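You operate a simulated robot arm through the tools that you are given. There is no shell and no other tool.

You are at the controls of a simulated robot arm. One attempt, no reset.

TASK
Put things in order on the drawer table. At the end: the green clip from the drawer table stands on top of the blue ice pack; the orange cup stands where the clear bottle (marked "BERRY") stood; the clear bottle from the drawer table stands where the green clip stood; the white stopper from the drawer table stands on top of the brown carton (marked "BAGS"); whatever was shut is shut again. Leave all else as you found it, and nothing knocked over.

It is judged by the outcome, as a careful person would: the job done as asked, and still so three seconds after it is handed in. It fails if anything else is knocked over, pushed out of place, dropped, spilled or broken. Lids that push on must go on centred and level and be pressed home; caps that screw on are set level and turned clockwise until they are tight.

THE ROBOT
A 6-joint arm with a two-finger gripper, fixed in place. Base frame: the origin is at the foot of the arm, x ahead of it, y to its left, z up; the work surface is at about z = 0. Lengths are in mm, angles in degrees, forces in N, time in s.
With the tool pointing down near the work surface it reaches from about 180 to 480 mm from the base axis. Its first joint turns from -66.0 to 66.0 degrees. Payload 1.76 kg.
The TCP is the grasp point between the finger pads, 29 mm short of the fingertips. In the tool frame z runs along the fingers and y along their closing line. The gripper opens to 82 mm. The gripper's body begins 58 mm behind the TCP.
Orientation is that of the tool frame in the base frame, as a unit quaternion [w, x, y, z]. With the fingers straight down and closing along the base's y, the tool's x points along the base's -x, its y along +y and its z along -z.

THE INTERFACE
- The arm moves only by the tool move_arm. Its argument "plan" is a list of rows, each a list of 2 entries, a list of its own where there are three numbers: the shift along the base's x, y, z in units of 100 mm (1.0 is 100 mm), then the turn, a rotation vector about the base's x, y, z in units of 60 degrees (1.0 is 60 degrees). In form: [[[dx, dy, dz], [ax, ay, az]], ...]. A call has 1 to 20 rows; each row is the pose to reach, as a shift and turn from the pose commanded when the call began. "jaw" is the closure in counts, from 0 (fully open) to 255 (shut), set as the call begins (left out, the last holds). A call with a number of a shift or a turn outside -1 to 1 is refused whole. Each row takes 0.2 s and may step no farther than 50 mm and 8.6 degrees from the row before; otherwise, or with a gripper value out of range, the whole call is refused. Where a pose cannot be reached the arm comes as near as it can. A force on the tool above 40 N (or 10 N above the force at the start of the call, whichever is more), or a blocked arm, ends the call early, and 0.2 s more pass. The fingers move at their own pace and stop on an object; they squeeze with about 34 N. The grip force told is the motor's: it shows also when the fingers shut on nothing. Time passes only in rows, and 0.2 s behind the last, so rows that repeat a pose let the fingers close. The reply holds the time, the measured pose of the TCP, the force on the tool along the base axes, the opening and the grip force, in the units named above and with some noise, with the torque about the TCP (base axes, N m) and any sound that the robot's microphone picked up.
- Cameras (640 x 400 px; columns grow to the right, rows downward): "scene" is fixed at [66.4, 344.1, 428.7]; the picture's right is [-0.67, -0.74, 0.00], its down [-0.46, 0.41, -0.79] and it looks along [0.58, -0.53, -0.62] (base axes); focal length 214 px, centre (320, 200). "wrist" rides on the gripper at [79, 4, -89] in the tool frame; the picture's right is [-0.05, 1.00, 0.00], its down [-0.71, -0.04, -0.71] and it looks along [-0.71, -0.04, 0.71] (tool axes); focal length 256 px, centre (320, 200). There is no depth. A picture from a camera that has moved, and an enlarged one, comes with that camera's place and axes in the base frame and with its lens. The place of the scene camera against the robot may be out by one fixed shift of up to 12 mm in any direction.
- capture(camera): a new picture of that camera. No time passes.
- close_up(camera, box): a new picture of the part [left, top, right, bottom] of that camera's present view, enlarged. No time passes.
- sign_off(): hands the job in; it is judged then, once.

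Places have to be worked out from the pictures, the camera data and where the tool is seen. Open the gripper and draw the arm clear of the work before you hand the job in, unless the task says otherwise.

The tools are called after "Emit:" by a JSON object that holds its "method" and its "body". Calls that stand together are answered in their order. move_arm: Moves the arm, as the interface text tells. Its arguments: {"type":"object","properties":{"plan":{"type":"array"},"jaw":{"type":"number"}},"required":["plan"]} The other tools are called the same way: capture (camera) takes a picture; close_up (camera, box) takes an enlarged picture of a part of a camera's view; sign_off () hands the job in.

At the start:

```text
t: 0.0
ee_pos: [269.2, -76.2, 290.8]
tool_rot: [0.0, 0.0, 1.0, 0.0]
ft_force: [0.1, 0.0, 0.1]
torque: [0.01, -0.01, -0.02]
grip_width: 82.2
gripper_force: 0.1
```

scene: 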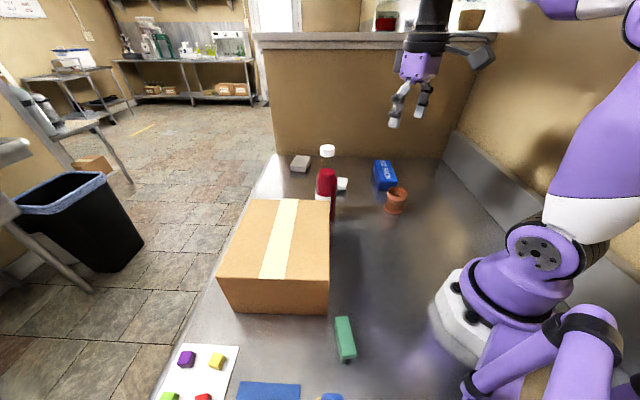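
wrist: 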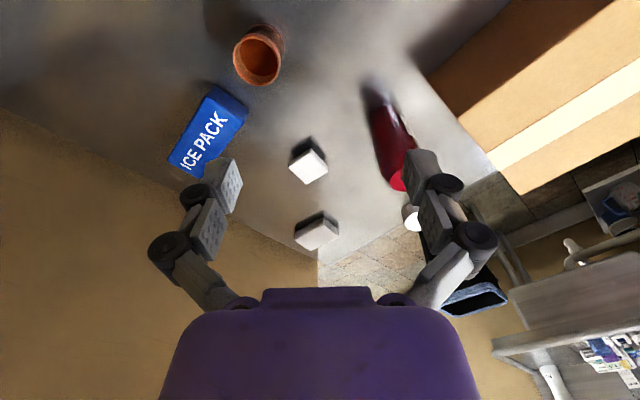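

I start by looking closely at both views to identify the objects on the table.

Emit:
{"method": "close_up", "body": {"camera": "scene", "box": [270, 130, 430, 230]}}

Emit:
{"method": "close_up", "body": {"camera": "scene", "box": [140, 300, 380, 400]}}

Emit:
{"method": "close_up", "body": {"camera": "wrist", "box": [150, 0, 470, 200]}}

Emit:
{"method": "close_up", "body": {"camera": "wrist", "box": [270, 120, 470, 280]}}

```text
4.00 times, centred on (350, 180) of scene
camera zoom: at [66.4, 344.1, 428.7], right [-0.67, -0.74, 0.0], down [-0.46, 0.41, -0.79], along [0.58, -0.53, -0.62], focal length 858 px, centre (200, 280)
```

zoom: 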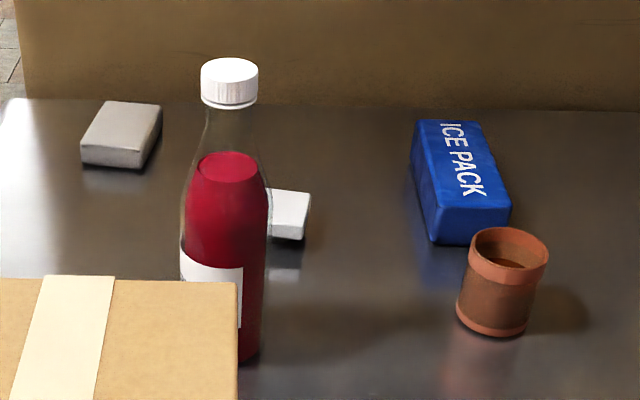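

```text
2.67 times, centred on (260, 350) of scene
camera zoom: at [66.4, 344.1, 428.7], right [-0.67, -0.74, 0.0], down [-0.46, 0.41, -0.79], along [0.58, -0.53, -0.62], focal length 572 px, centre (480, -200)
```

zoom: 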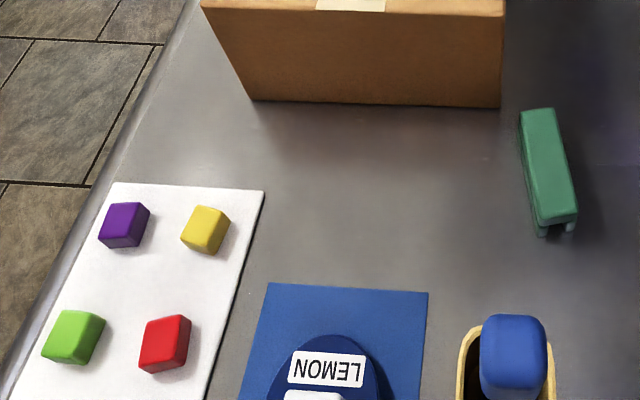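

```text
2.00 times, centred on (310, 100) of wrist
camera zoom: at [188.9, -72.2, 379.6], right [0.05, 1.0, 0.0], down [0.71, -0.04, 0.71], along [0.71, -0.04, -0.71], focal length 512 px, centre (340, 400)
```

zoom: 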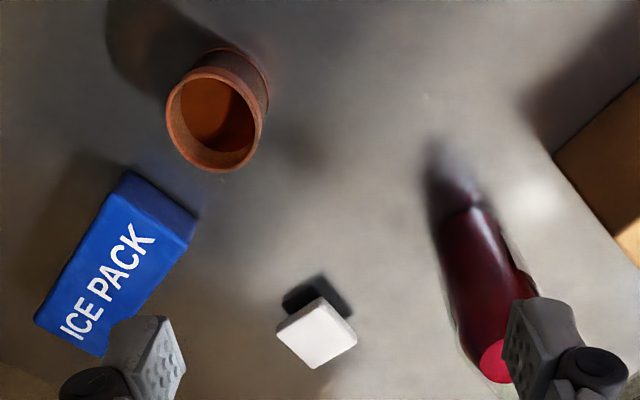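

```text
2.50 times, centred on (370, 200) of wrist
camera zoom: at [188.9, -72.2, 379.6], right [0.05, 1.0, 0.0], down [0.71, -0.04, 0.71], along [0.71, -0.04, -0.71], focal length 640 px, centre (195, 200)
```

zoom: 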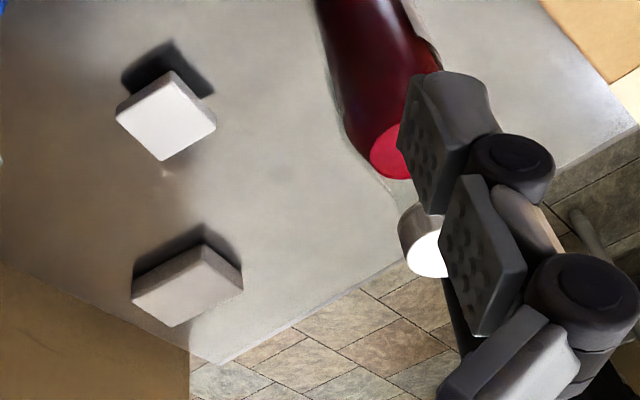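

The main objects are visible: carton, bottle, cup, ice pack, green clip and white block. I check the part of the table beneath the scene camera's view and the background, before moving the arm for better wrist views.

Emit:
{"method": "close_up", "body": {"camera": "scene", "box": [0, 360, 640, 400]}}

Emit:
{"method": "close_up", "body": {"camera": "scene", "box": [200, 160, 360, 260]}}

Emit:
{"method": "close_up", "body": {"camera": "scene", "box": [300, 300, 400, 362]}}

Emit:
{"method": "close_up", "body": {"camera": "wrist", "box": [440, 0, 640, 125]}}

```text
1.00 times, centred on (320, 380) of scene (not enlarged: the box is as wide or as high as the picture)
camera zoom: at [66.4, 344.1, 428.7], right [-0.67, -0.74, 0.0], down [-0.46, 0.41, -0.79], along [0.58, -0.53, -0.62], focal length 214 px, centre (320, 20)
```

zoom: 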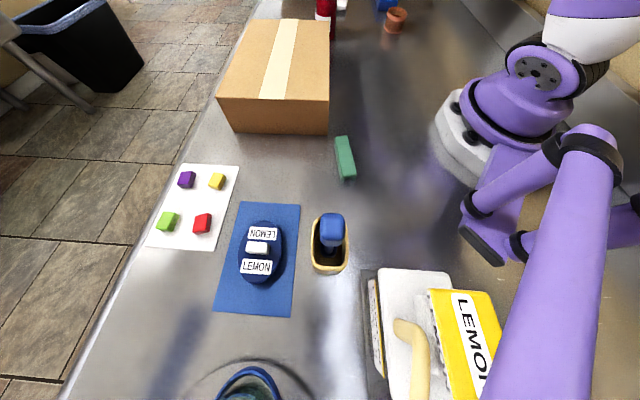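

```text
4.00 times, centred on (280, 210) of scene
camera zoom: at [66.4, 344.1, 428.7], right [-0.67, -0.74, 0.0], down [-0.46, 0.41, -0.79], along [0.58, -0.53, -0.62], focal length 858 px, centre (480, 160)
```

zoom: 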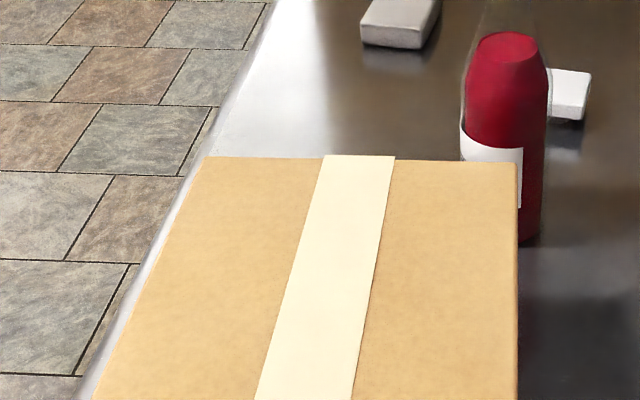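

```text
6.40 times, centred on (350, 331) of scene
camera zoom: at [66.4, 344.1, 428.7], right [-0.67, -0.74, 0.0], down [-0.46, 0.41, -0.79], along [0.58, -0.53, -0.62], focal length 1373 px, centre (128, -638)
```

zoom: 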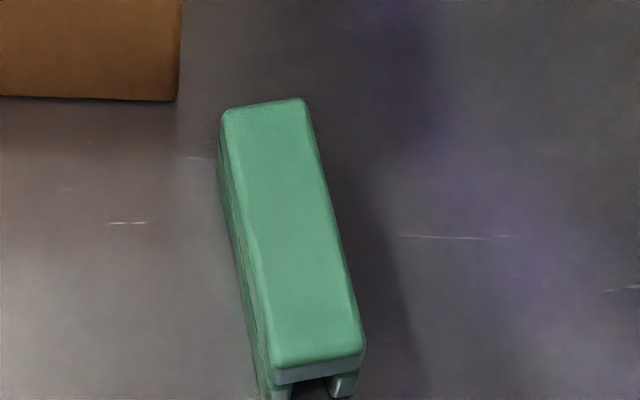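

```text
3.20 times, centred on (540, 62) of wrist
camera zoom: at [188.9, -72.2, 379.6], right [0.05, 1.0, 0.0], down [0.71, -0.04, 0.71], along [0.71, -0.04, -0.71], focal length 819 px, centre (-384, 640)
```

zoom: 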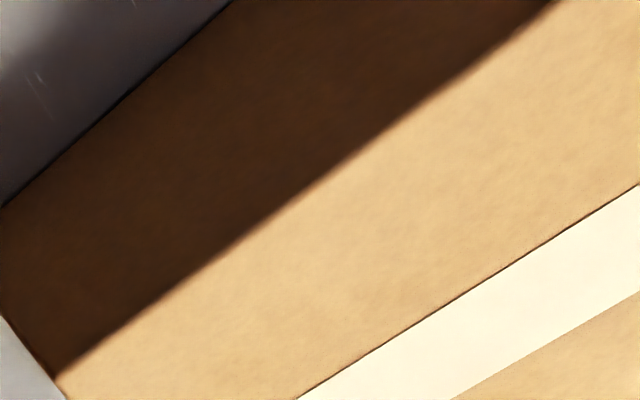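

The wide view shows the whole table. I estimate the clip near (143, 213), carton centre near (331, 197) with its top at about z 115, bottle near (382, 20), cup near (274, -160), ice pack near (365, -225) and white block near (470, -120). First I take the arm high towards the clip for an accurate wrist view.

Emit:
{"method": "move_arm", "body": {"plan": [[[-0.14, 0.2, 0.0], [0, 0, -0.11]], [[-0.28, 0.4, 0.0], [0, 0, -0.22]], [[-0.42, 0.6, 0.0], [0, 0, -0.33]], [[-0.56, 0.8, 0.0], [0, 0, -0.44]], [[-0.7, 1.0, 0.0], [0, 0, -0.55]], [[-0.7, 1.0, 0.0], [0, 0, -0.55]]], "jaw": 0}}

```text
t: 1.4
ee_pos: [198.5, 23.2, 289.8]
tool_rot: [-0.001, 0.285, 0.959, 0.0]
ft_force: [-0.2, 0.5, 0.3]
torque: [-0.01, 0.01, -0.02]
grip_width: 82.0
gripper_force: 0.1
```

The arm follows well. I continue over to the clip area and take a wrist picture.

Emit:
{"method": "move_arm", "body": {"plan": [[[-0.05, 0.3, 0.0], [0, 0, 0]], [[-0.1, 0.6, 0.0], [0, 0, 0]], [[-0.15, 0.9, 0.0], [0, 0, 0]], [[-0.2, 1.0, 0.0], [0, 0, 0]], [[-0.2, 1.0, 0.0], [0, 0, 0]]]}}

Emit:
{"method": "capture", "body": {"camera": "wrist"}}

Emit:
{"method": "capture", "body": {"camera": "scene"}}

```text
t: 2.6
ee_pos: [177.0, 124.3, 291.7]
tool_rot: [0.0, 0.284, 0.959, 0.0]
ft_force: [0.5, 0.1, 0.2]
torque: [0.03, -0.01, -0.01]
grip_width: 82.0
gripper_force: 0.1
```

```text
taken
camera wrist: at [112.5, 171.5, 380.1], right [0.59, 0.81, 0.0], down [0.57, -0.42, 0.71], along [0.57, -0.42, -0.71], focal length 256 px, centre (320, 200)
```

wrist: 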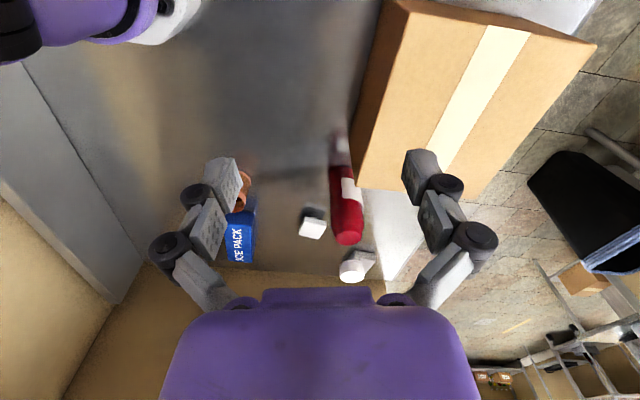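

```text
taken
```

scene: 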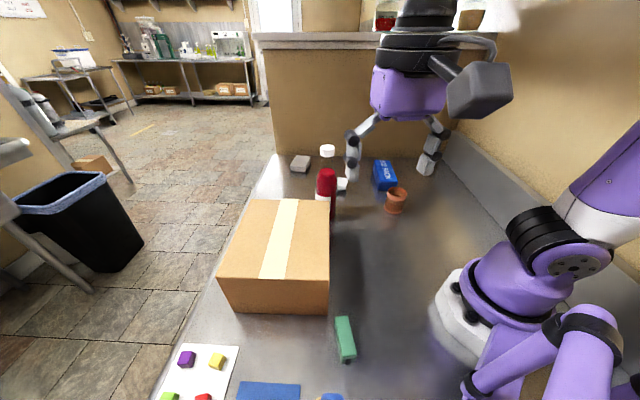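

The clip lies just beyond the top of the wrist view; I try a close-up that reaches past the edge as happened with the scene camera.

Emit:
{"method": "close_up", "body": {"camera": "wrist", "box": [0, 0, 640, 10]}}

Emit:
{"method": "close_up", "body": {"camera": "wrist", "box": [220, 120, 420, 245]}}

```text
1.00 times, centred on (320, 5) of wrist (not enlarged: the box is as wide or as high as the picture)
camera zoom: at [112.5, 171.5, 380.1], right [0.59, 0.81, 0.0], down [0.57, -0.42, 0.71], along [0.57, -0.42, -0.71], focal length 256 px, centre (320, 395)
```

zoom: 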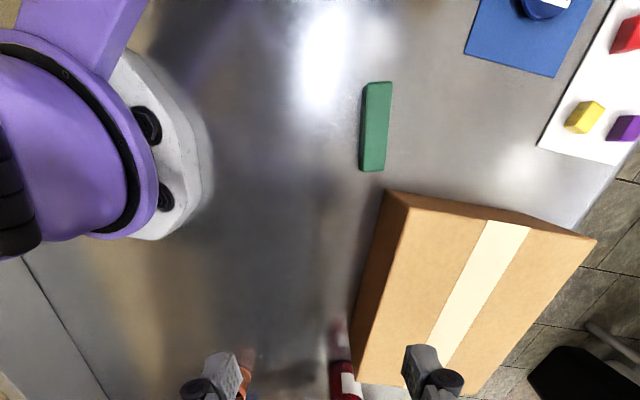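

```text
3.20 times, centred on (320, 182) of wrist
camera zoom: at [112.5, 171.5, 380.1], right [0.59, 0.81, 0.0], down [0.57, -0.42, 0.71], along [0.57, -0.42, -0.71], focal length 819 px, centre (320, 256)
```

zoom: 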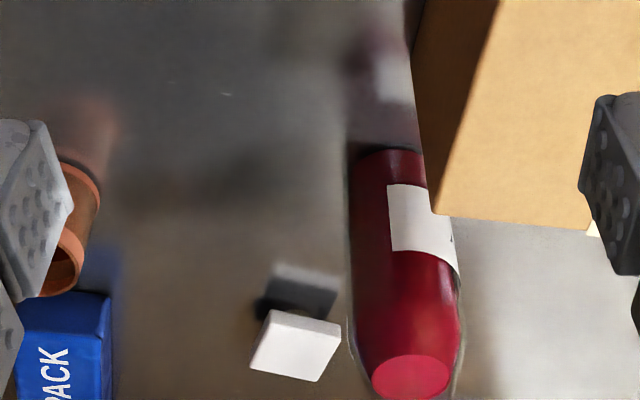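

The close-up does reach past the edge: the clip spans about (114,235) to (164,203), direction −33°, centre near (139, 219), and the carton's near corner is at about (193, 211) with height ~100. I move above the clip at mid-height, then look again.

Emit:
{"method": "move_arm", "body": {"plan": [[[-0.08, 0.2, -0.2], [0, 0, 0]], [[-0.16, 0.4, -0.4], [0, 0, 0]], [[-0.24, 0.6, -0.6], [0, 0, 0]], [[-0.32, 0.8, -0.8], [0, 0, 0]], [[-0.38, 0.95, -1.0], [0, 0, 0]], [[-0.38, 0.95, -1.0], [0, 0, 0]]]}}

Emit:
{"method": "capture", "body": {"camera": "wrist"}}

Emit:
{"method": "close_up", "body": {"camera": "wrist", "box": [0, 0, 640, 10]}}

```text
t: 4.0
ee_pos: [139.1, 217.9, 190.1]
tool_rot: [0.0, 0.285, 0.959, 0.0]
ft_force: [0.2, -0.5, 0.1]
torque: [0.0, 0.0, 0.0]
grip_width: 82.1
gripper_force: 0.1
```

```text
taken
camera wrist: at [75.5, 265.8, 278.2], right [0.59, 0.81, 0.0], down [0.57, -0.42, 0.71], along [0.57, -0.42, -0.71], focal length 256 px, centre (320, 200)
```

wrist: 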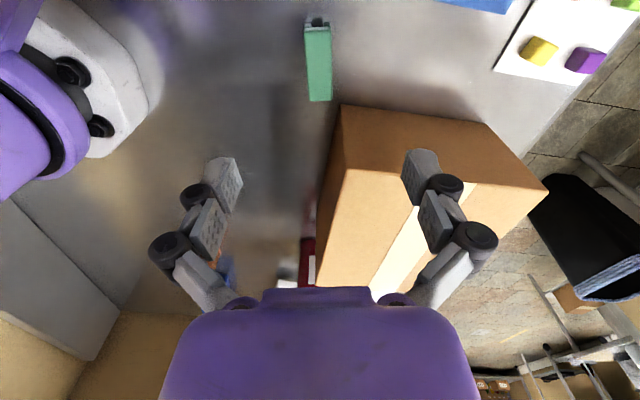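

```text
1.00 times, centred on (320, 5) of wrist (not enlarged: the box is as wide or as high as the picture)
camera zoom: at [75.5, 265.8, 278.2], right [0.59, 0.81, 0.0], down [0.57, -0.42, 0.71], along [0.57, -0.42, -0.71], focal length 256 px, centre (320, 395)
```

zoom: 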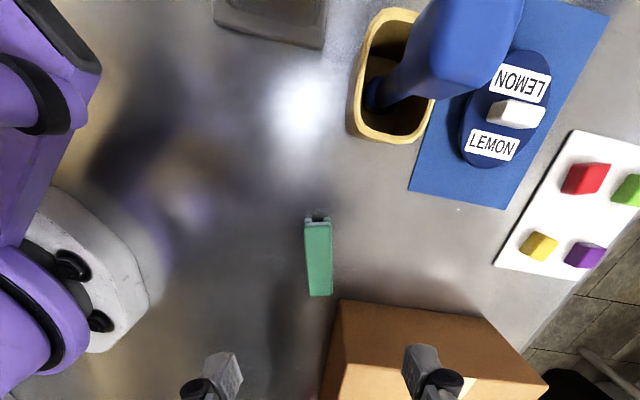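

The clip is beneath me, but there's a yellow cup with a tall blue handle close to where the wrist camera will descend. I zoom in to measure both.

Emit:
{"method": "close_up", "body": {"camera": "scene", "box": [280, 360, 400, 400]}}

Emit:
{"method": "close_up", "body": {"camera": "wrist", "box": [240, 0, 400, 60]}}

Emit:
{"method": "close_up", "body": {"camera": "scene", "box": [0, 390, 640, 400]}}

```text
5.33 times, centred on (340, 380) of scene
camera zoom: at [66.4, 344.1, 428.7], right [-0.67, -0.74, 0.0], down [-0.46, 0.41, -0.79], along [0.58, -0.53, -0.62], focal length 1144 px, centre (213, -760)
```

zoom: 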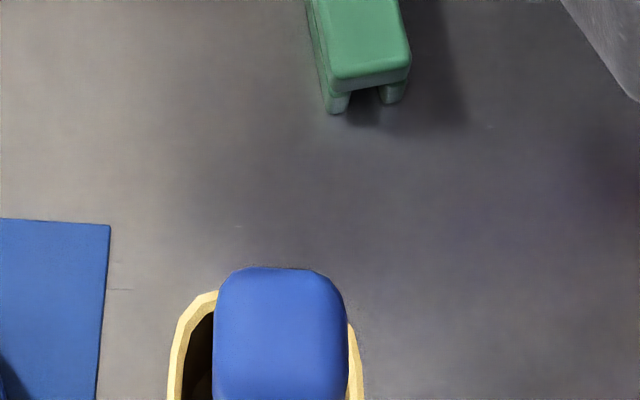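

```text
4.00 times, centred on (320, 30) of wrist
camera zoom: at [75.5, 265.8, 278.2], right [0.59, 0.81, 0.0], down [0.57, -0.42, 0.71], along [0.57, -0.42, -0.71], focal length 1024 px, centre (320, 880)
```

zoom: 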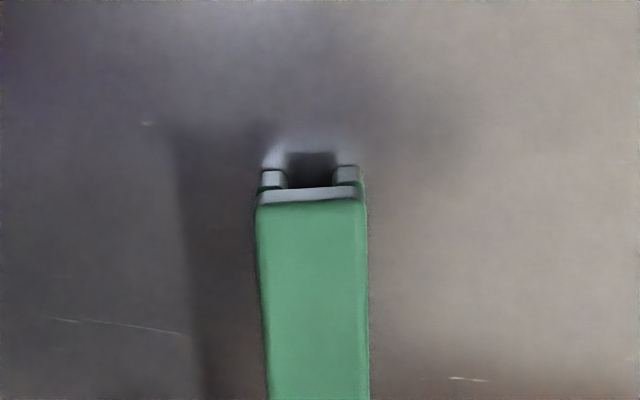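

```text
1.00 times, centred on (320, 395) of scene (not enlarged: the box is as wide or as high as the picture)
camera zoom: at [66.4, 344.1, 428.7], right [-0.67, -0.74, 0.0], down [-0.46, 0.41, -0.79], along [0.58, -0.53, -0.62], focal length 214 px, centre (320, 5)
```

zoom: 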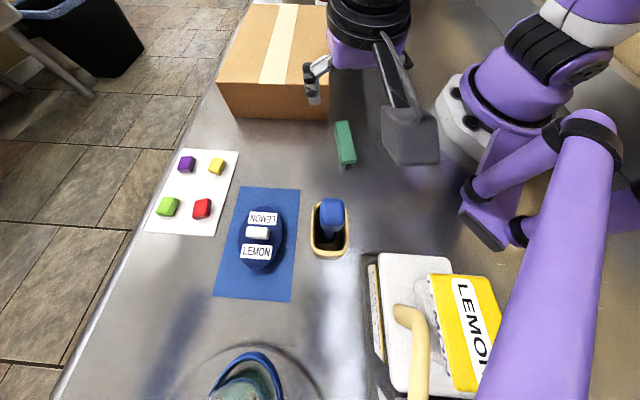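

The clip is about 23 mm wide, ~27 mm tall, centred within 2 mm of the gripper axis and aligned with it. The handle should clear the camera by ~10 mm, so I descend in steps.

Emit:
{"method": "move_arm", "body": {"plan": [[[0.02, 0.0, -0.25], [0, 0, 0]], [[0.02, 0.0, -0.5], [0, 0, 0]], [[0.02, 0.0, -0.75], [0, 0, 0]], [[0.02, 0.0, -1.0], [0, 0, 0]], [[0.02, 0.0, -1.0], [0, 0, 0]]]}}

Emit:
{"method": "capture", "body": {"camera": "wrist"}}

Emit:
{"method": "close_up", "body": {"camera": "scene", "box": [280, 360, 440, 400]}}

```text
t: 5.2
ee_pos: [144.1, 220.0, 88.9]
tool_rot: [0.0, 0.284, 0.959, 0.0]
ft_force: [-0.9, -0.3, -0.3]
torque: [0.02, -0.01, -0.04]
grip_width: 82.4
gripper_force: 0.1
```

```text
taken
camera wrist: at [79.5, 266.4, 177.6], right [0.59, 0.81, 0.0], down [0.57, -0.42, 0.71], along [0.57, -0.42, -0.71], focal length 256 px, centre (320, 200)
```

wrist: 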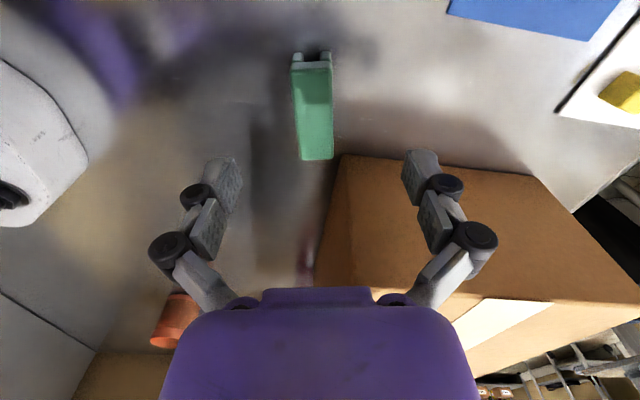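

```text
4.00 times, centred on (360, 380) of scene
camera zoom: at [66.4, 344.1, 428.7], right [-0.67, -0.74, 0.0], down [-0.46, 0.41, -0.79], along [0.58, -0.53, -0.62], focal length 858 px, centre (160, -520)
```

zoom: 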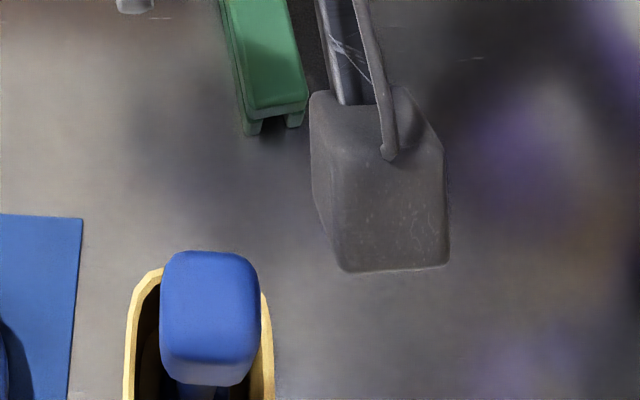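

Camera passes well clear of the handle. The clip sits ~4 mm to one side of the gripper's centre line (clip centre ≈ (141, 217)), so I correct by (−2, −3.5) while going down to z ≈ 35.

Emit:
{"method": "move_arm", "body": {"plan": [[[-0.022, -0.034, -0.05], [0, 0, 0]], [[-0.022, -0.034, -0.2], [0, 0, 0]], [[-0.022, -0.034, -0.35], [0, 0, 0]], [[-0.022, -0.034, -0.45], [0, 0, 0]], [[-0.022, -0.034, -0.54], [0, 0, 0]], [[-0.022, -0.034, -0.54], [0, 0, 0]]]}}

Emit:
{"method": "capture", "body": {"camera": "wrist"}}

Emit:
{"method": "close_up", "body": {"camera": "scene", "box": [260, 280, 420, 380]}}

```text
t: 6.6
ee_pos: [139.3, 215.9, 37.5]
tool_rot: [0.0, 0.284, 0.959, 0.001]
ft_force: [-0.6, 1.0, 0.4]
torque: [0.0, 0.01, 0.01]
grip_width: 82.0
gripper_force: 0.2
```

```text
taken
camera wrist: at [74.4, 262.1, 124.9], right [0.59, 0.81, 0.0], down [0.57, -0.42, 0.71], along [0.57, -0.42, -0.71], focal length 256 px, centre (320, 200)
```

wrist: 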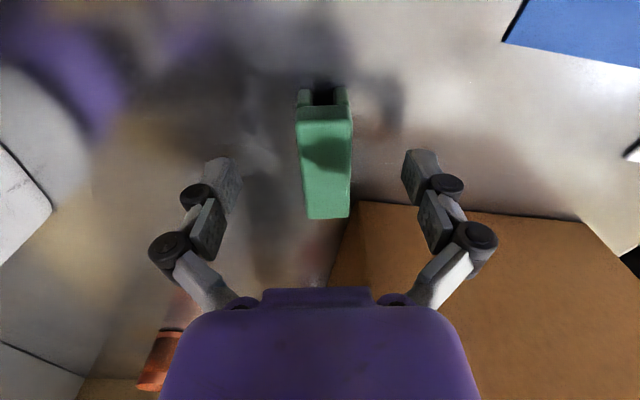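

```text
4.00 times, centred on (340, 330) of scene
camera zoom: at [66.4, 344.1, 428.7], right [-0.67, -0.74, 0.0], down [-0.46, 0.41, -0.79], along [0.58, -0.53, -0.62], focal length 858 px, centre (240, -320)
```

zoom: 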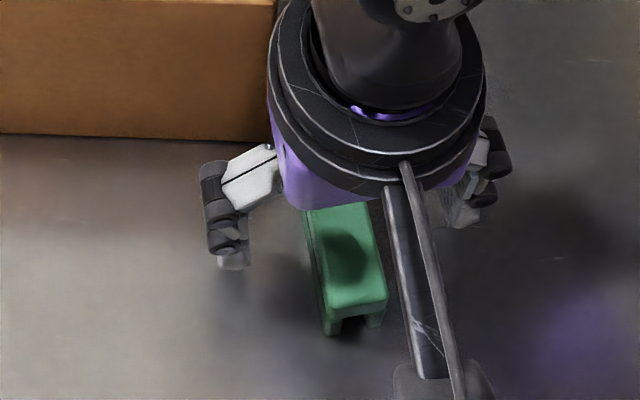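

The fingers straddle the clip evenly. I close the jaw here.

Emit:
{"method": "move_arm", "body": {"plan": [[[0, 0, 0], [0, 0, 0]], [[0, 0, 0], [0, 0, 0]], [[0, 0, 0], [0, 0, 0]], [[0, 0, 0], [0, 0, 0]]], "jaw": 255}}

Emit:
{"method": "capture", "body": {"camera": "wrist"}}

```text
t: 7.6
ee_pos: [139.7, 215.4, 37.1]
tool_rot: [0.0, 0.284, 0.959, 0.0]
ft_force: [1.1, 2.3, 7.5]
torque: [0.08, -0.13, 0.03]
grip_width: 22.6
gripper_force: 34.6
```

```text
taken
camera wrist: at [74.5, 262.3, 125.2], right [0.59, 0.81, 0.0], down [0.57, -0.42, 0.71], along [0.57, -0.42, -0.71], focal length 256 px, centre (320, 200)
```

wrist: 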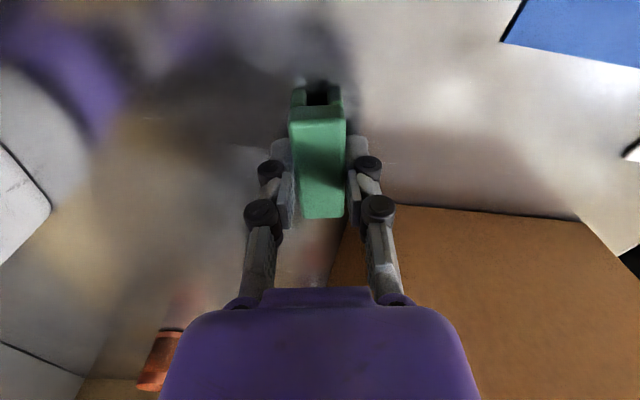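

The clip is gripped (22.6 mm). I lift it straight up and check.

Emit:
{"method": "move_arm", "body": {"plan": [[[0, 0, 0.1], [0, 0, 0]], [[0, 0, 0.3], [0, 0, 0]], [[0, 0, 0.6], [0, 0, 0]], [[0, 0, 0.9], [0, 0, 0]], [[0, 0, 1.0], [0, 0, 0]]]}}

Emit:
{"method": "capture", "body": {"camera": "wrist"}}

Emit:
{"method": "capture", "body": {"camera": "scene"}}

```text
t: 8.8
ee_pos: [140.1, 213.9, 137.7]
tool_rot: [0.0, 0.284, 0.959, 0.0]
ft_force: [-0.5, -0.3, 0.3]
torque: [-0.01, 0.02, -0.02]
grip_width: 22.6
gripper_force: 33.2
```

```text
taken
camera wrist: at [75.9, 261.2, 225.7], right [0.59, 0.81, 0.0], down [0.57, -0.42, 0.71], along [0.57, -0.42, -0.71], focal length 256 px, centre (320, 200)
```

wrist: 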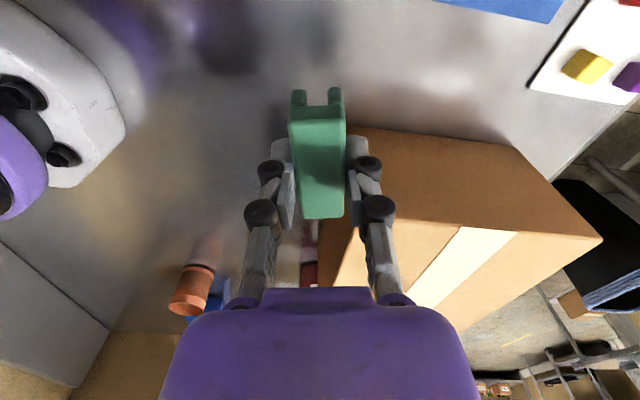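

```text
taken
```

scene: 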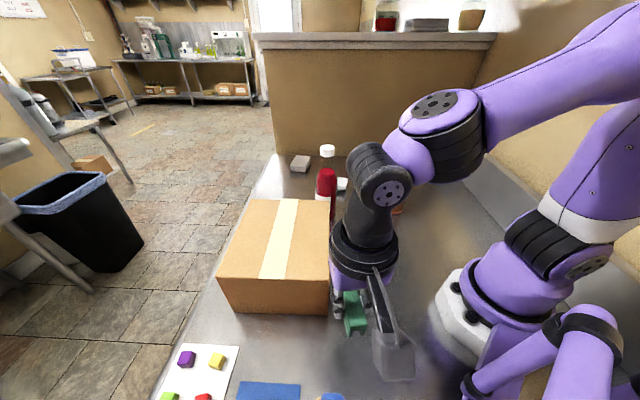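

Clip held securely and level. I carry it across toward the ice pack in several calls.

Emit:
{"method": "move_arm", "body": {"plan": [[[0.0, -0.1, 0.15], [0, 0, 0]], [[0.05, -0.35, 0.3], [0, 0, 0]], [[0.15, -0.65, 0.45], [0, 0, 0]], [[0.25, -0.95, 0.55], [0, 0, 0]], [[0.27, -1.0, 0.55], [0, 0, 0]]]}}

Emit:
{"method": "move_arm", "body": {"plan": [[[0.15, -0.3, 0.0], [0, 0, 0]], [[0.3, -0.6, 0.0], [0, 0, 0]], [[0.45, -0.9, 0.0], [0, 0, 0]], [[0.5, -1.0, 0.0], [0, 0, 0]]]}}

Emit:
{"method": "move_arm", "body": {"plan": [[[0.15, -0.3, 0.0], [0, 0, 0]], [[0.3, -0.6, 0.0], [0, 0, 0]], [[0.45, -0.9, 0.0], [0, 0, 0]], [[0.5, -1.0, 0.0], [0, 0, 0]], [[0.5, -1.0, 0.0], [0, 0, 0]]]}}

Emit:
{"method": "capture", "body": {"camera": "wrist"}}

Emit:
{"method": "capture", "body": {"camera": "scene"}}

```text
t: 10.0
ee_pos: [168.1, 113.6, 193.7]
tool_rot: [0.0, 0.284, 0.959, 0.0]
ft_force: [-0.1, 0.6, -1.0]
torque: [0.03, 0.01, -0.02]
grip_width: 22.7
gripper_force: 34.1
```

```text
t: 11.0
ee_pos: [216.1, 13.0, 192.2]
tool_rot: [0.0, 0.284, 0.959, 0.0]
ft_force: [-0.2, 0.2, -0.2]
torque: [0.01, -0.01, 0.02]
grip_width: 22.3
gripper_force: 34.0
```

```text
t: 12.2
ee_pos: [268.4, -87.5, 195.0]
tool_rot: [0.0, 0.284, 0.959, 0.0]
ft_force: [0.7, 0.1, 0.0]
torque: [-0.02, -0.01, 0.03]
grip_width: 22.6
gripper_force: 34.0
```

```text
taken
camera wrist: at [203.3, -40.2, 282.8], right [0.59, 0.81, 0.0], down [0.57, -0.42, 0.71], along [0.57, -0.42, -0.71], focal length 256 px, centre (320, 200)
```

wrist: 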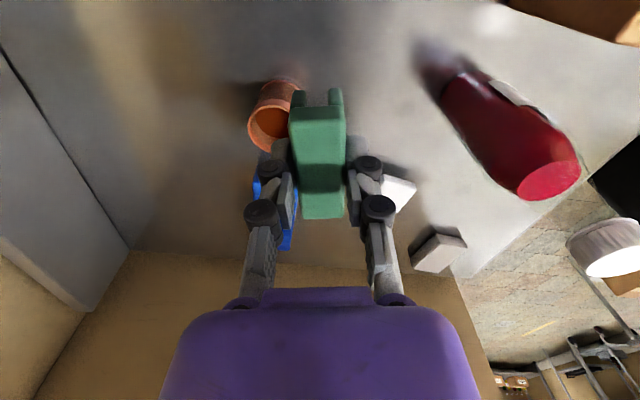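

```text
taken
```

scene: 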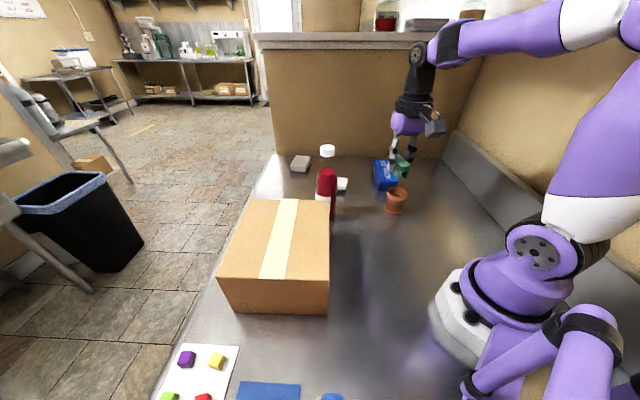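

The clip hides the ice pack from this angle. I turn the wrist back and raise to regain the initial unobstructed view for measuring.

Emit:
{"method": "move_arm", "body": {"plan": [[[0.0, 0.02, 0.1], [0, 0, 0.11]], [[0.0, 0.04, 0.2], [0, 0, 0.22]], [[0.0, 0.06, 0.3], [0, 0, 0.33]], [[0.0, 0.08, 0.4], [0, 0, 0.44]], [[0.0, 0.1, 0.5], [0, 0, 0.55]], [[0.0, 0.1, 0.5], [0, 0, 0.55]]]}}

Emit:
{"method": "capture", "body": {"camera": "wrist"}}

Emit:
{"method": "close_up", "body": {"camera": "wrist", "box": [140, 40, 300, 140]}}

Emit:
{"method": "close_up", "body": {"camera": "scene", "box": [350, 145, 430, 195]}}

```text
t: 13.6
ee_pos: [267.2, -75.0, 243.0]
tool_rot: [-0.001, -0.001, 1.0, 0.0]
ft_force: [-0.9, 0.2, 0.6]
torque: [0.0, -0.01, 0.01]
grip_width: 22.6
gripper_force: 34.3
```

```text
taken
camera wrist: at [187.8, -71.4, 331.2], right [0.05, 1.0, 0.0], down [0.71, -0.04, 0.71], along [0.71, -0.04, -0.71], focal length 256 px, centre (320, 200)
```

wrist: 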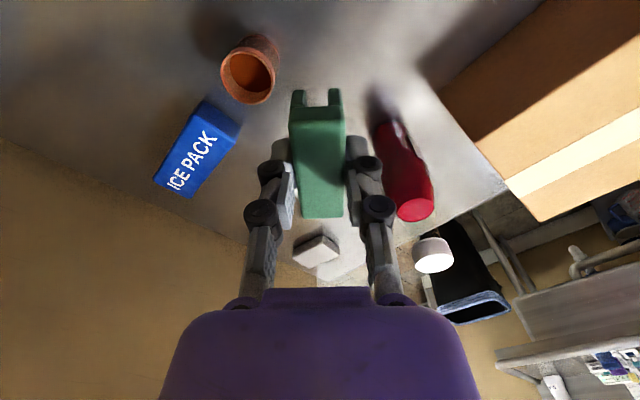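

```text
4.00 times, centred on (220, 90) of wrist
camera zoom: at [187.8, -71.4, 331.2], right [0.05, 1.0, 0.0], down [0.71, -0.04, 0.71], along [0.71, -0.04, -0.71], focal length 1024 px, centre (720, 640)
```

zoom: 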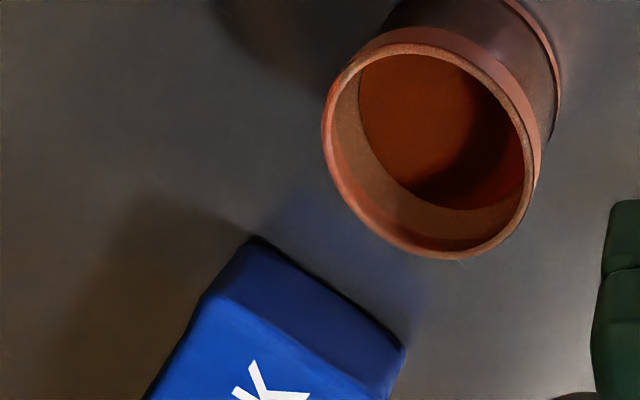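

```text
8.00 times, centred on (390, 170) of scene
camera zoom: at [66.4, 344.1, 428.7], right [-0.67, -0.74, 0.0], down [-0.46, 0.41, -0.79], along [0.58, -0.53, -0.62], focal length 1716 px, centre (-240, 440)
```

zoom: 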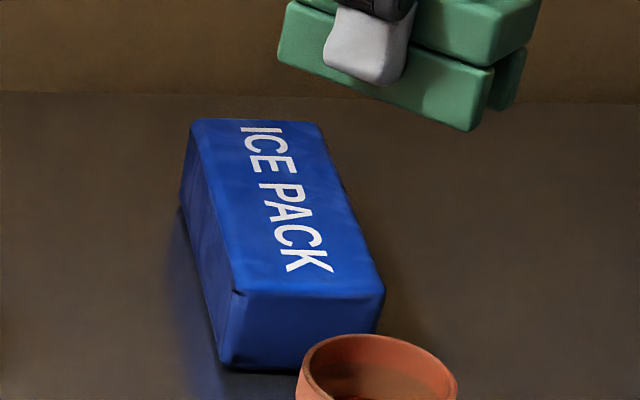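

I need the whole ice pack's outline, so I zoom on it.

Emit:
{"method": "close_up", "body": {"camera": "wrist", "box": [136, 80, 264, 160]}}

Emit:
{"method": "close_up", "body": {"camera": "wrist", "box": [264, 70, 392, 230]}}

```text
5.00 times, centred on (200, 120) of wrist
camera zoom: at [187.8, -71.4, 331.2], right [0.05, 1.0, 0.0], down [0.71, -0.04, 0.71], along [0.71, -0.04, -0.71], focal length 1280 px, centre (920, 600)
```

zoom: 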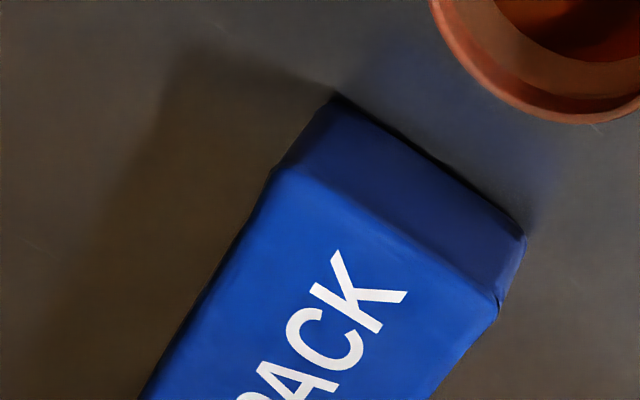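

```text
2.50 times, centred on (328, 150) of wrist
camera zoom: at [187.8, -71.4, 331.2], right [0.05, 1.0, 0.0], down [0.71, -0.04, 0.71], along [0.71, -0.04, -0.71], focal length 640 px, centre (300, 325)
```

zoom: 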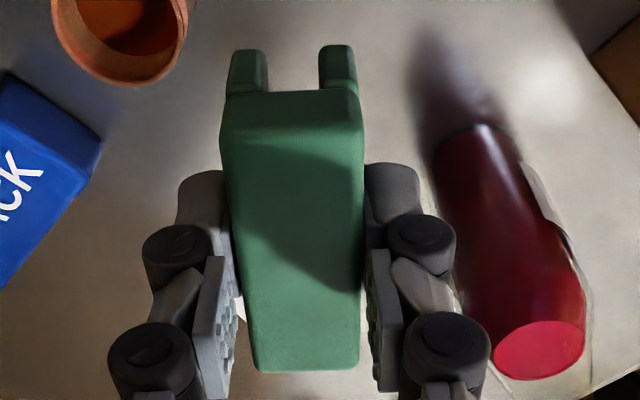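

I measure the ice pack as roughly 58 × 142 × 39 mm, long axis along (0.71, −0.71), near end centred at (344, −213); the cup stands near (278, −149). I'll set the clip lengthwise on it, about (378, −247), so I turn to −45° and move over.

Emit:
{"method": "move_arm", "body": {"plan": [[[0.1, -0.15, 0.0], [0, 0, -0.125]], [[0.2, -0.3, 0.0], [0, 0, -0.25]], [[0.3, -0.45, 0.0], [0, 0, -0.375]], [[0.4, -0.6, 0.0], [0, 0, -0.5]], [[0.5, -0.75, 0.0], [0, 0, -0.625]], [[0.55, -0.85, 0.0], [0, 0, -0.75]], [[0.55, -0.85, 0.0], [0, 0, -0.75]]]}}

Emit:
{"method": "move_arm", "body": {"plan": [[[0.15, -0.25, -0.2], [0, 0, 0]], [[0.3, -0.5, -0.4], [0, 0, 0]], [[0.45, -0.75, -0.6], [0, 0, 0]], [[0.54, -0.86, -0.8], [0, 0, 0]], [[0.54, -0.86, -0.9], [0, 0, 0]], [[0.54, -0.86, -0.9], [0, 0, 0]]]}}

Emit:
{"method": "capture", "body": {"camera": "wrist"}}

Emit:
{"method": "close_up", "body": {"camera": "scene", "box": [340, 130, 440, 195]}}

```text
t: 15.2
ee_pos: [322.7, -160.4, 242.2]
tool_rot: [0.0, 0.384, 0.923, 0.0]
ft_force: [1.5, -0.3, -0.8]
torque: [0.03, 0.02, 0.0]
grip_width: 22.5
gripper_force: 34.2
```

```text
t: 16.6
ee_pos: [376.8, -245.1, 150.3]
tool_rot: [0.0, 0.383, 0.924, 0.001]
ft_force: [-0.6, 0.1, -0.8]
torque: [-0.01, -0.02, -0.02]
grip_width: 22.7
gripper_force: 34.4
```

```text
taken
camera wrist: at [323.1, -184.9, 239.7], right [0.74, 0.67, 0.0], down [0.47, -0.53, 0.71], along [0.47, -0.53, -0.71], focal length 256 px, centre (320, 200)
```

wrist: 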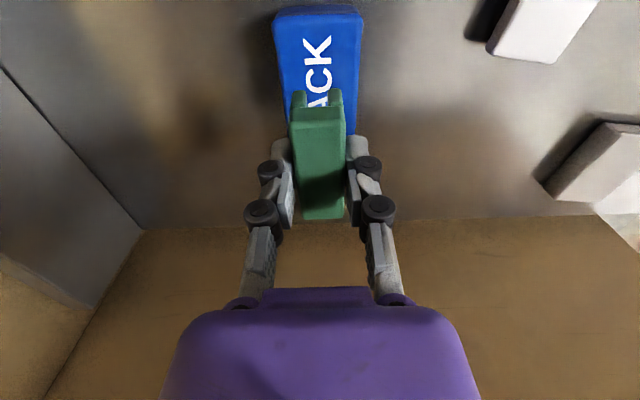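

```text
6.15 times, centred on (390, 162) of scene
camera zoom: at [66.5, 344.1, 428.7], right [-0.67, -0.74, 0.0], down [-0.46, 0.41, -0.79], along [0.58, -0.53, -0.62], focal length 1320 px, centre (-111, 431)
```

zoom: 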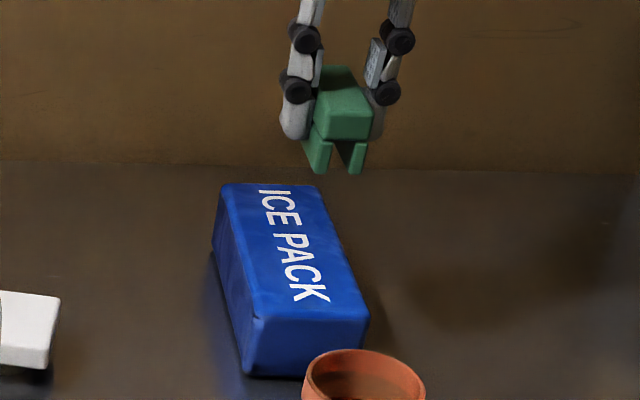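

The clip is centred over the ice pack and aligned with it (near end of clip ~17 mm inside the pack's end). I lower most of the way.

Emit:
{"method": "move_arm", "body": {"plan": [[[0, 0, -0.15], [0, 0, 0]], [[0, 0, -0.3], [0, 0, 0]], [[0, 0, -0.45], [0, 0, 0]], [[0, 0, -0.6], [0, 0, 0]], [[0, 0, -0.65], [0, 0, 0]], [[0, 0, -0.65], [0, 0, 0]]]}}

Emit:
{"method": "capture", "body": {"camera": "wrist"}}

Emit:
{"method": "close_up", "body": {"camera": "scene", "box": [350, 145, 430, 195]}}

```text
t: 18.0
ee_pos: [378.2, -247.1, 87.9]
tool_rot: [0.0, 0.383, 0.924, 0.0]
ft_force: [0.6, 0.1, -0.8]
torque: [0.01, -0.03, -0.02]
grip_width: 22.5
gripper_force: 34.1
```

```text
taken
camera wrist: at [323.8, -186.7, 175.2], right [0.74, 0.67, 0.0], down [0.47, -0.53, 0.71], along [0.47, -0.53, -0.71], focal length 256 px, centre (320, 200)
```

wrist: 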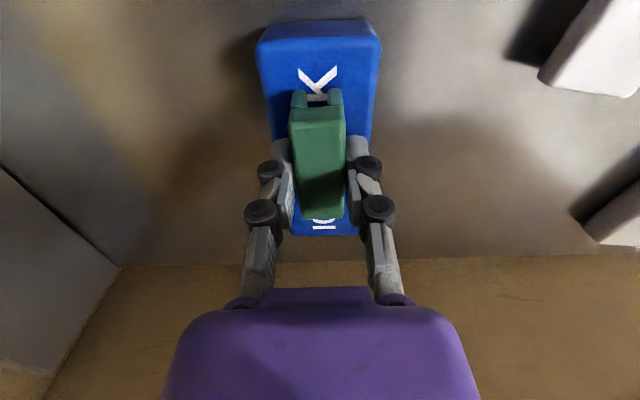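

```text
8.00 times, centred on (390, 170) of scene
camera zoom: at [66.4, 344.1, 428.7], right [-0.67, -0.74, 0.0], down [-0.46, 0.41, -0.79], along [0.58, -0.53, -0.62], focal length 1716 px, centre (-240, 440)
```

zoom: 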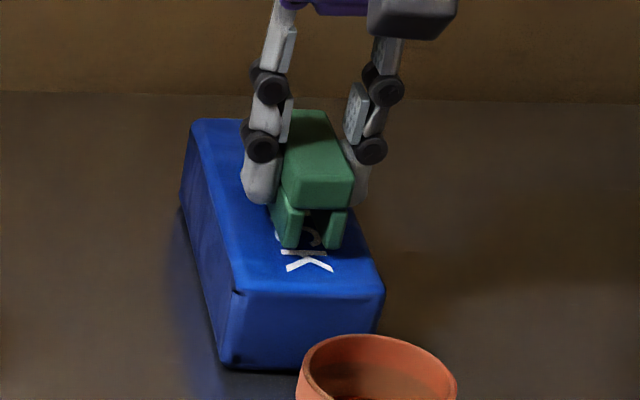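

About 10 mm of gap remains. I lower slowly, watching the force.

Emit:
{"method": "move_arm", "body": {"plan": [[[0, 0, -0.03], [0, 0, 0]], [[0, 0, -0.06], [0, 0, 0]], [[0, 0, -0.08], [0, 0, 0]]]}}

Emit:
{"method": "close_up", "body": {"camera": "scene", "box": [350, 145, 430, 195]}}

```text
t: 18.8
ee_pos: [377.1, -245.7, 81.5]
tool_rot: [0.003, 0.383, 0.924, -0.002]
ft_force: [-4.6, 0.2, 25.1]
torque: [0.22, 0.37, 0.01]
grip_width: 22.6
gripper_force: 34.1
```

```text
8.00 times, centred on (390, 170) of scene
camera zoom: at [66.4, 344.1, 428.6], right [-0.67, -0.74, 0.0], down [-0.46, 0.41, -0.79], along [0.58, -0.53, -0.62], focal length 1716 px, centre (-240, 440)
```

zoom: 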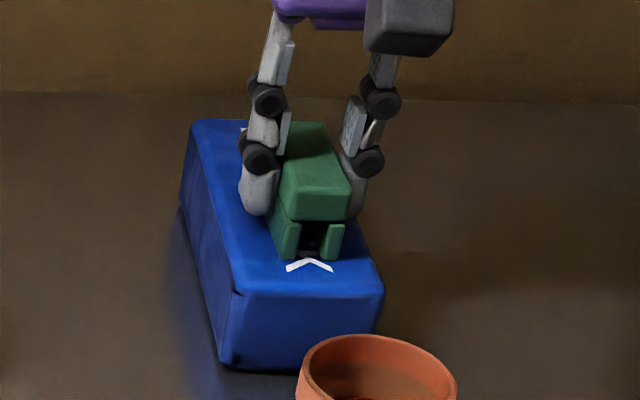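

Contact is made (25 N). I ease up slightly to relieve the load before releasing.

Emit:
{"method": "move_arm", "body": {"plan": [[[0, 0, 0.01], [0, 0, 0]], [[0, 0, 0.017], [0, 0, 0]], [[0, 0, 0.017], [0, 0, 0]]]}}

```text
t: 19.6
ee_pos: [376.2, -246.1, 80.5]
tool_rot: [0.001, 0.383, 0.924, -0.001]
ft_force: [10.5, 2.3, 19.4]
torque: [0.12, -0.3, -0.04]
grip_width: 22.5
gripper_force: 34.6
```

Still 19 N; I ease up a bit more.

Emit:
{"method": "move_arm", "body": {"plan": [[[0, 0, 0.01], [0, 0, 0]], [[0, 0, 0.015], [0, 0, 0]], [[0, 0, 0.015], [0, 0, 0]]]}}

Emit:
{"method": "close_up", "body": {"camera": "scene", "box": [350, 145, 430, 195]}}

```text
t: 20.4
ee_pos: [375.3, -244.9, 81.5]
tool_rot: [-0.003, 0.383, 0.924, 0.0]
ft_force: [-0.7, -0.8, 1.1]
torque: [0.01, -0.02, 0.0]
grip_width: 22.5
gripper_force: 34.4
```

```text
8.00 times, centred on (390, 170) of scene
camera zoom: at [66.4, 344.1, 428.7], right [-0.67, -0.74, 0.0], down [-0.46, 0.41, -0.79], along [0.58, -0.53, -0.62], focal length 1716 px, centre (-240, 440)
```

zoom: 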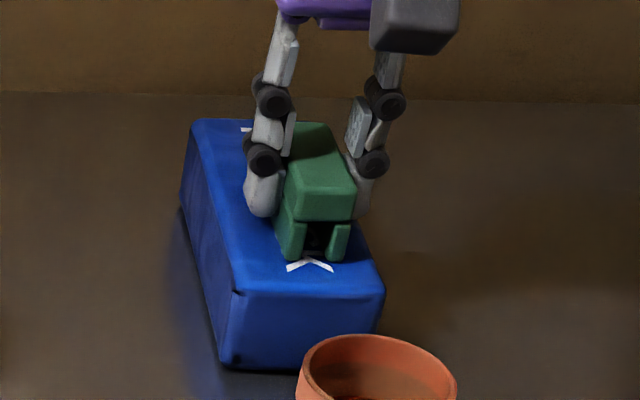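

Load is ~1 N, the clip rests on the pack. I open the jaw partly and check.

Emit:
{"method": "move_arm", "body": {"plan": [[[0, 0, 0], [0, 0, 0]], [[0, 0, 0], [0, 0, 0]], [[0, 0, 0], [0, 0, 0]]], "jaw": 110}}

Emit:
{"method": "capture", "body": {"camera": "wrist"}}

Emit:
{"method": "close_up", "body": {"camera": "scene", "box": [350, 145, 430, 195]}}

```text
t: 21.2
ee_pos: [376.9, -246.6, 82.7]
tool_rot: [-0.001, 0.383, 0.924, 0.0]
ft_force: [0.0, -0.3, 0.2]
torque: [-0.05, 0.0, 0.02]
grip_width: 46.7
gripper_force: 0.0
```

```text
taken
camera wrist: at [322.4, -187.1, 171.0], right [0.74, 0.67, 0.0], down [0.47, -0.53, 0.71], along [0.47, -0.53, -0.71], focal length 256 px, centre (320, 200)
```

wrist: 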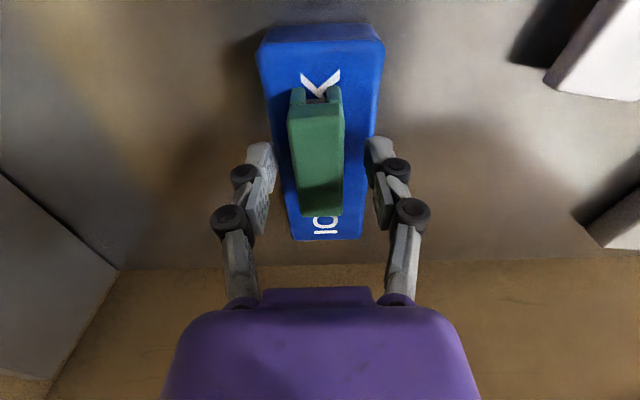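

```text
8.00 times, centred on (390, 170) of scene
camera zoom: at [66.4, 344.1, 428.7], right [-0.67, -0.74, 0.0], down [-0.46, 0.41, -0.79], along [0.58, -0.53, -0.62], focal length 1716 px, centre (-240, 440)
```

zoom: 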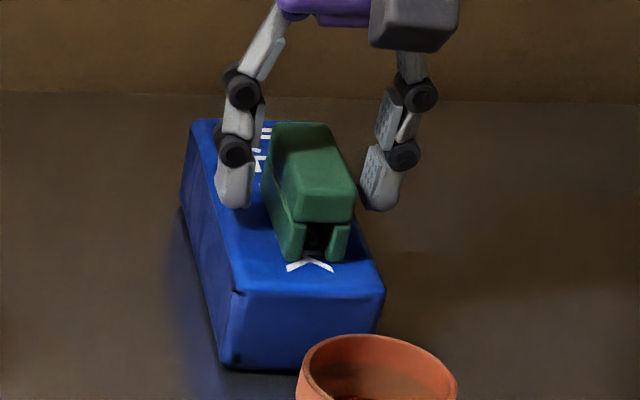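

The clip stands on the ice pack untouched by the fingers. I rise straight up, then go look at the bottle.

Emit:
{"method": "move_arm", "body": {"plan": [[[0, 0, 0.1], [0, 0, 0]], [[0, 0, 0.3], [0, 0, 0]], [[0, 0, 0.6], [0, 0, 0]], [[0, 0, 0.9], [0, 0, 0]], [[0, 0, 1.0], [0, 0, 0]]]}}

Emit:
{"method": "move_arm", "body": {"plan": [[[-0.12, 0.16, 0.16], [0, 0, 0.125]], [[-0.25, 0.33, 0.33], [0, 0, 0.25]], [[-0.4, 0.5, 0.5], [0, 0, 0.375]], [[-0.5, 0.66, 0.66], [0, 0, 0.5]], [[-0.6, 0.83, 0.8], [0, 0, 0.625]], [[-0.7, 1.0, 1.0], [0, 0, 0.75]]], "jaw": 0}}

Emit:
{"method": "move_arm", "body": {"plan": [[[-0.15, 0.3, 0.0], [0, 0, 0]], [[-0.3, 0.6, 0.0], [0, 0, 0]], [[-0.45, 0.9, 0.0], [0, 0, 0]], [[-0.5, 1.0, 0.0], [0, 0, 0]], [[-0.5, 1.0, 0.0], [0, 0, 0]]]}}

Emit:
{"method": "capture", "body": {"camera": "wrist"}}

Emit:
{"method": "close_up", "body": {"camera": "scene", "box": [350, 145, 430, 195]}}

```text
t: 22.4
ee_pos: [376.8, -245.4, 180.6]
tool_rot: [-0.001, 0.382, 0.924, 0.0]
ft_force: [-0.5, 0.3, -0.6]
torque: [-0.01, 0.05, -0.01]
grip_width: 46.8
gripper_force: 0.0
```

```text
t: 23.8
ee_pos: [307.3, -146.5, 282.8]
tool_rot: [0.0, -0.001, 1.0, 0.0]
ft_force: [-0.8, 0.9, 1.1]
torque: [-0.01, -0.05, -0.03]
grip_width: 82.2
gripper_force: 0.0
```

```text
t: 25.0
ee_pos: [255.3, -46.1, 282.1]
tool_rot: [0.0, 0.001, 1.0, 0.0]
ft_force: [0.9, 0.1, 0.9]
torque: [-0.03, -0.03, 0.01]
grip_width: 82.0
gripper_force: 0.2
```

```text
taken
camera wrist: at [175.6, -41.0, 370.3], right [0.05, 1.0, 0.0], down [0.71, -0.04, 0.71], along [0.71, -0.04, -0.71], focal length 256 px, centre (320, 200)
```

wrist: 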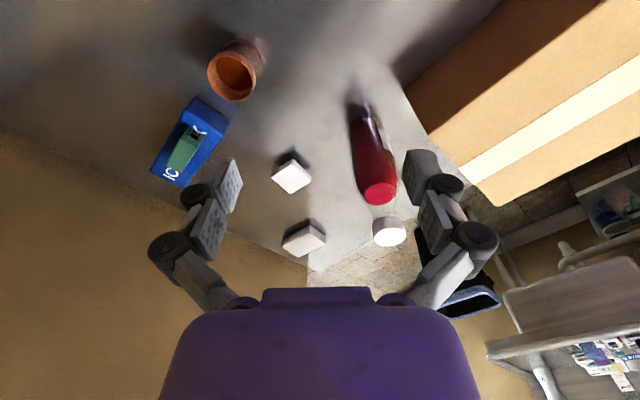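

```text
8.00 times, centred on (390, 170) of scene
camera zoom: at [66.4, 344.1, 428.7], right [-0.67, -0.74, 0.0], down [-0.46, 0.41, -0.79], along [0.58, -0.53, -0.62], focal length 1716 px, centre (-240, 440)
```

zoom: 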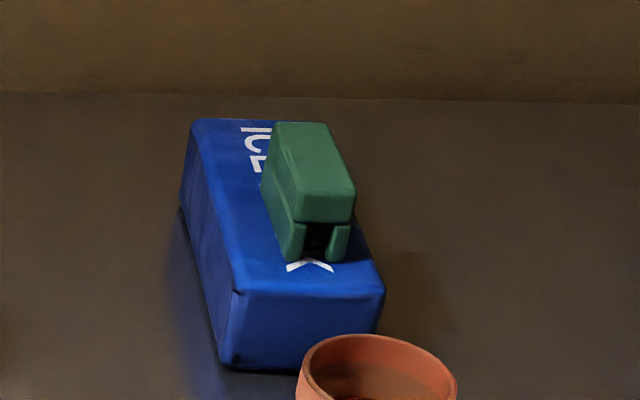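

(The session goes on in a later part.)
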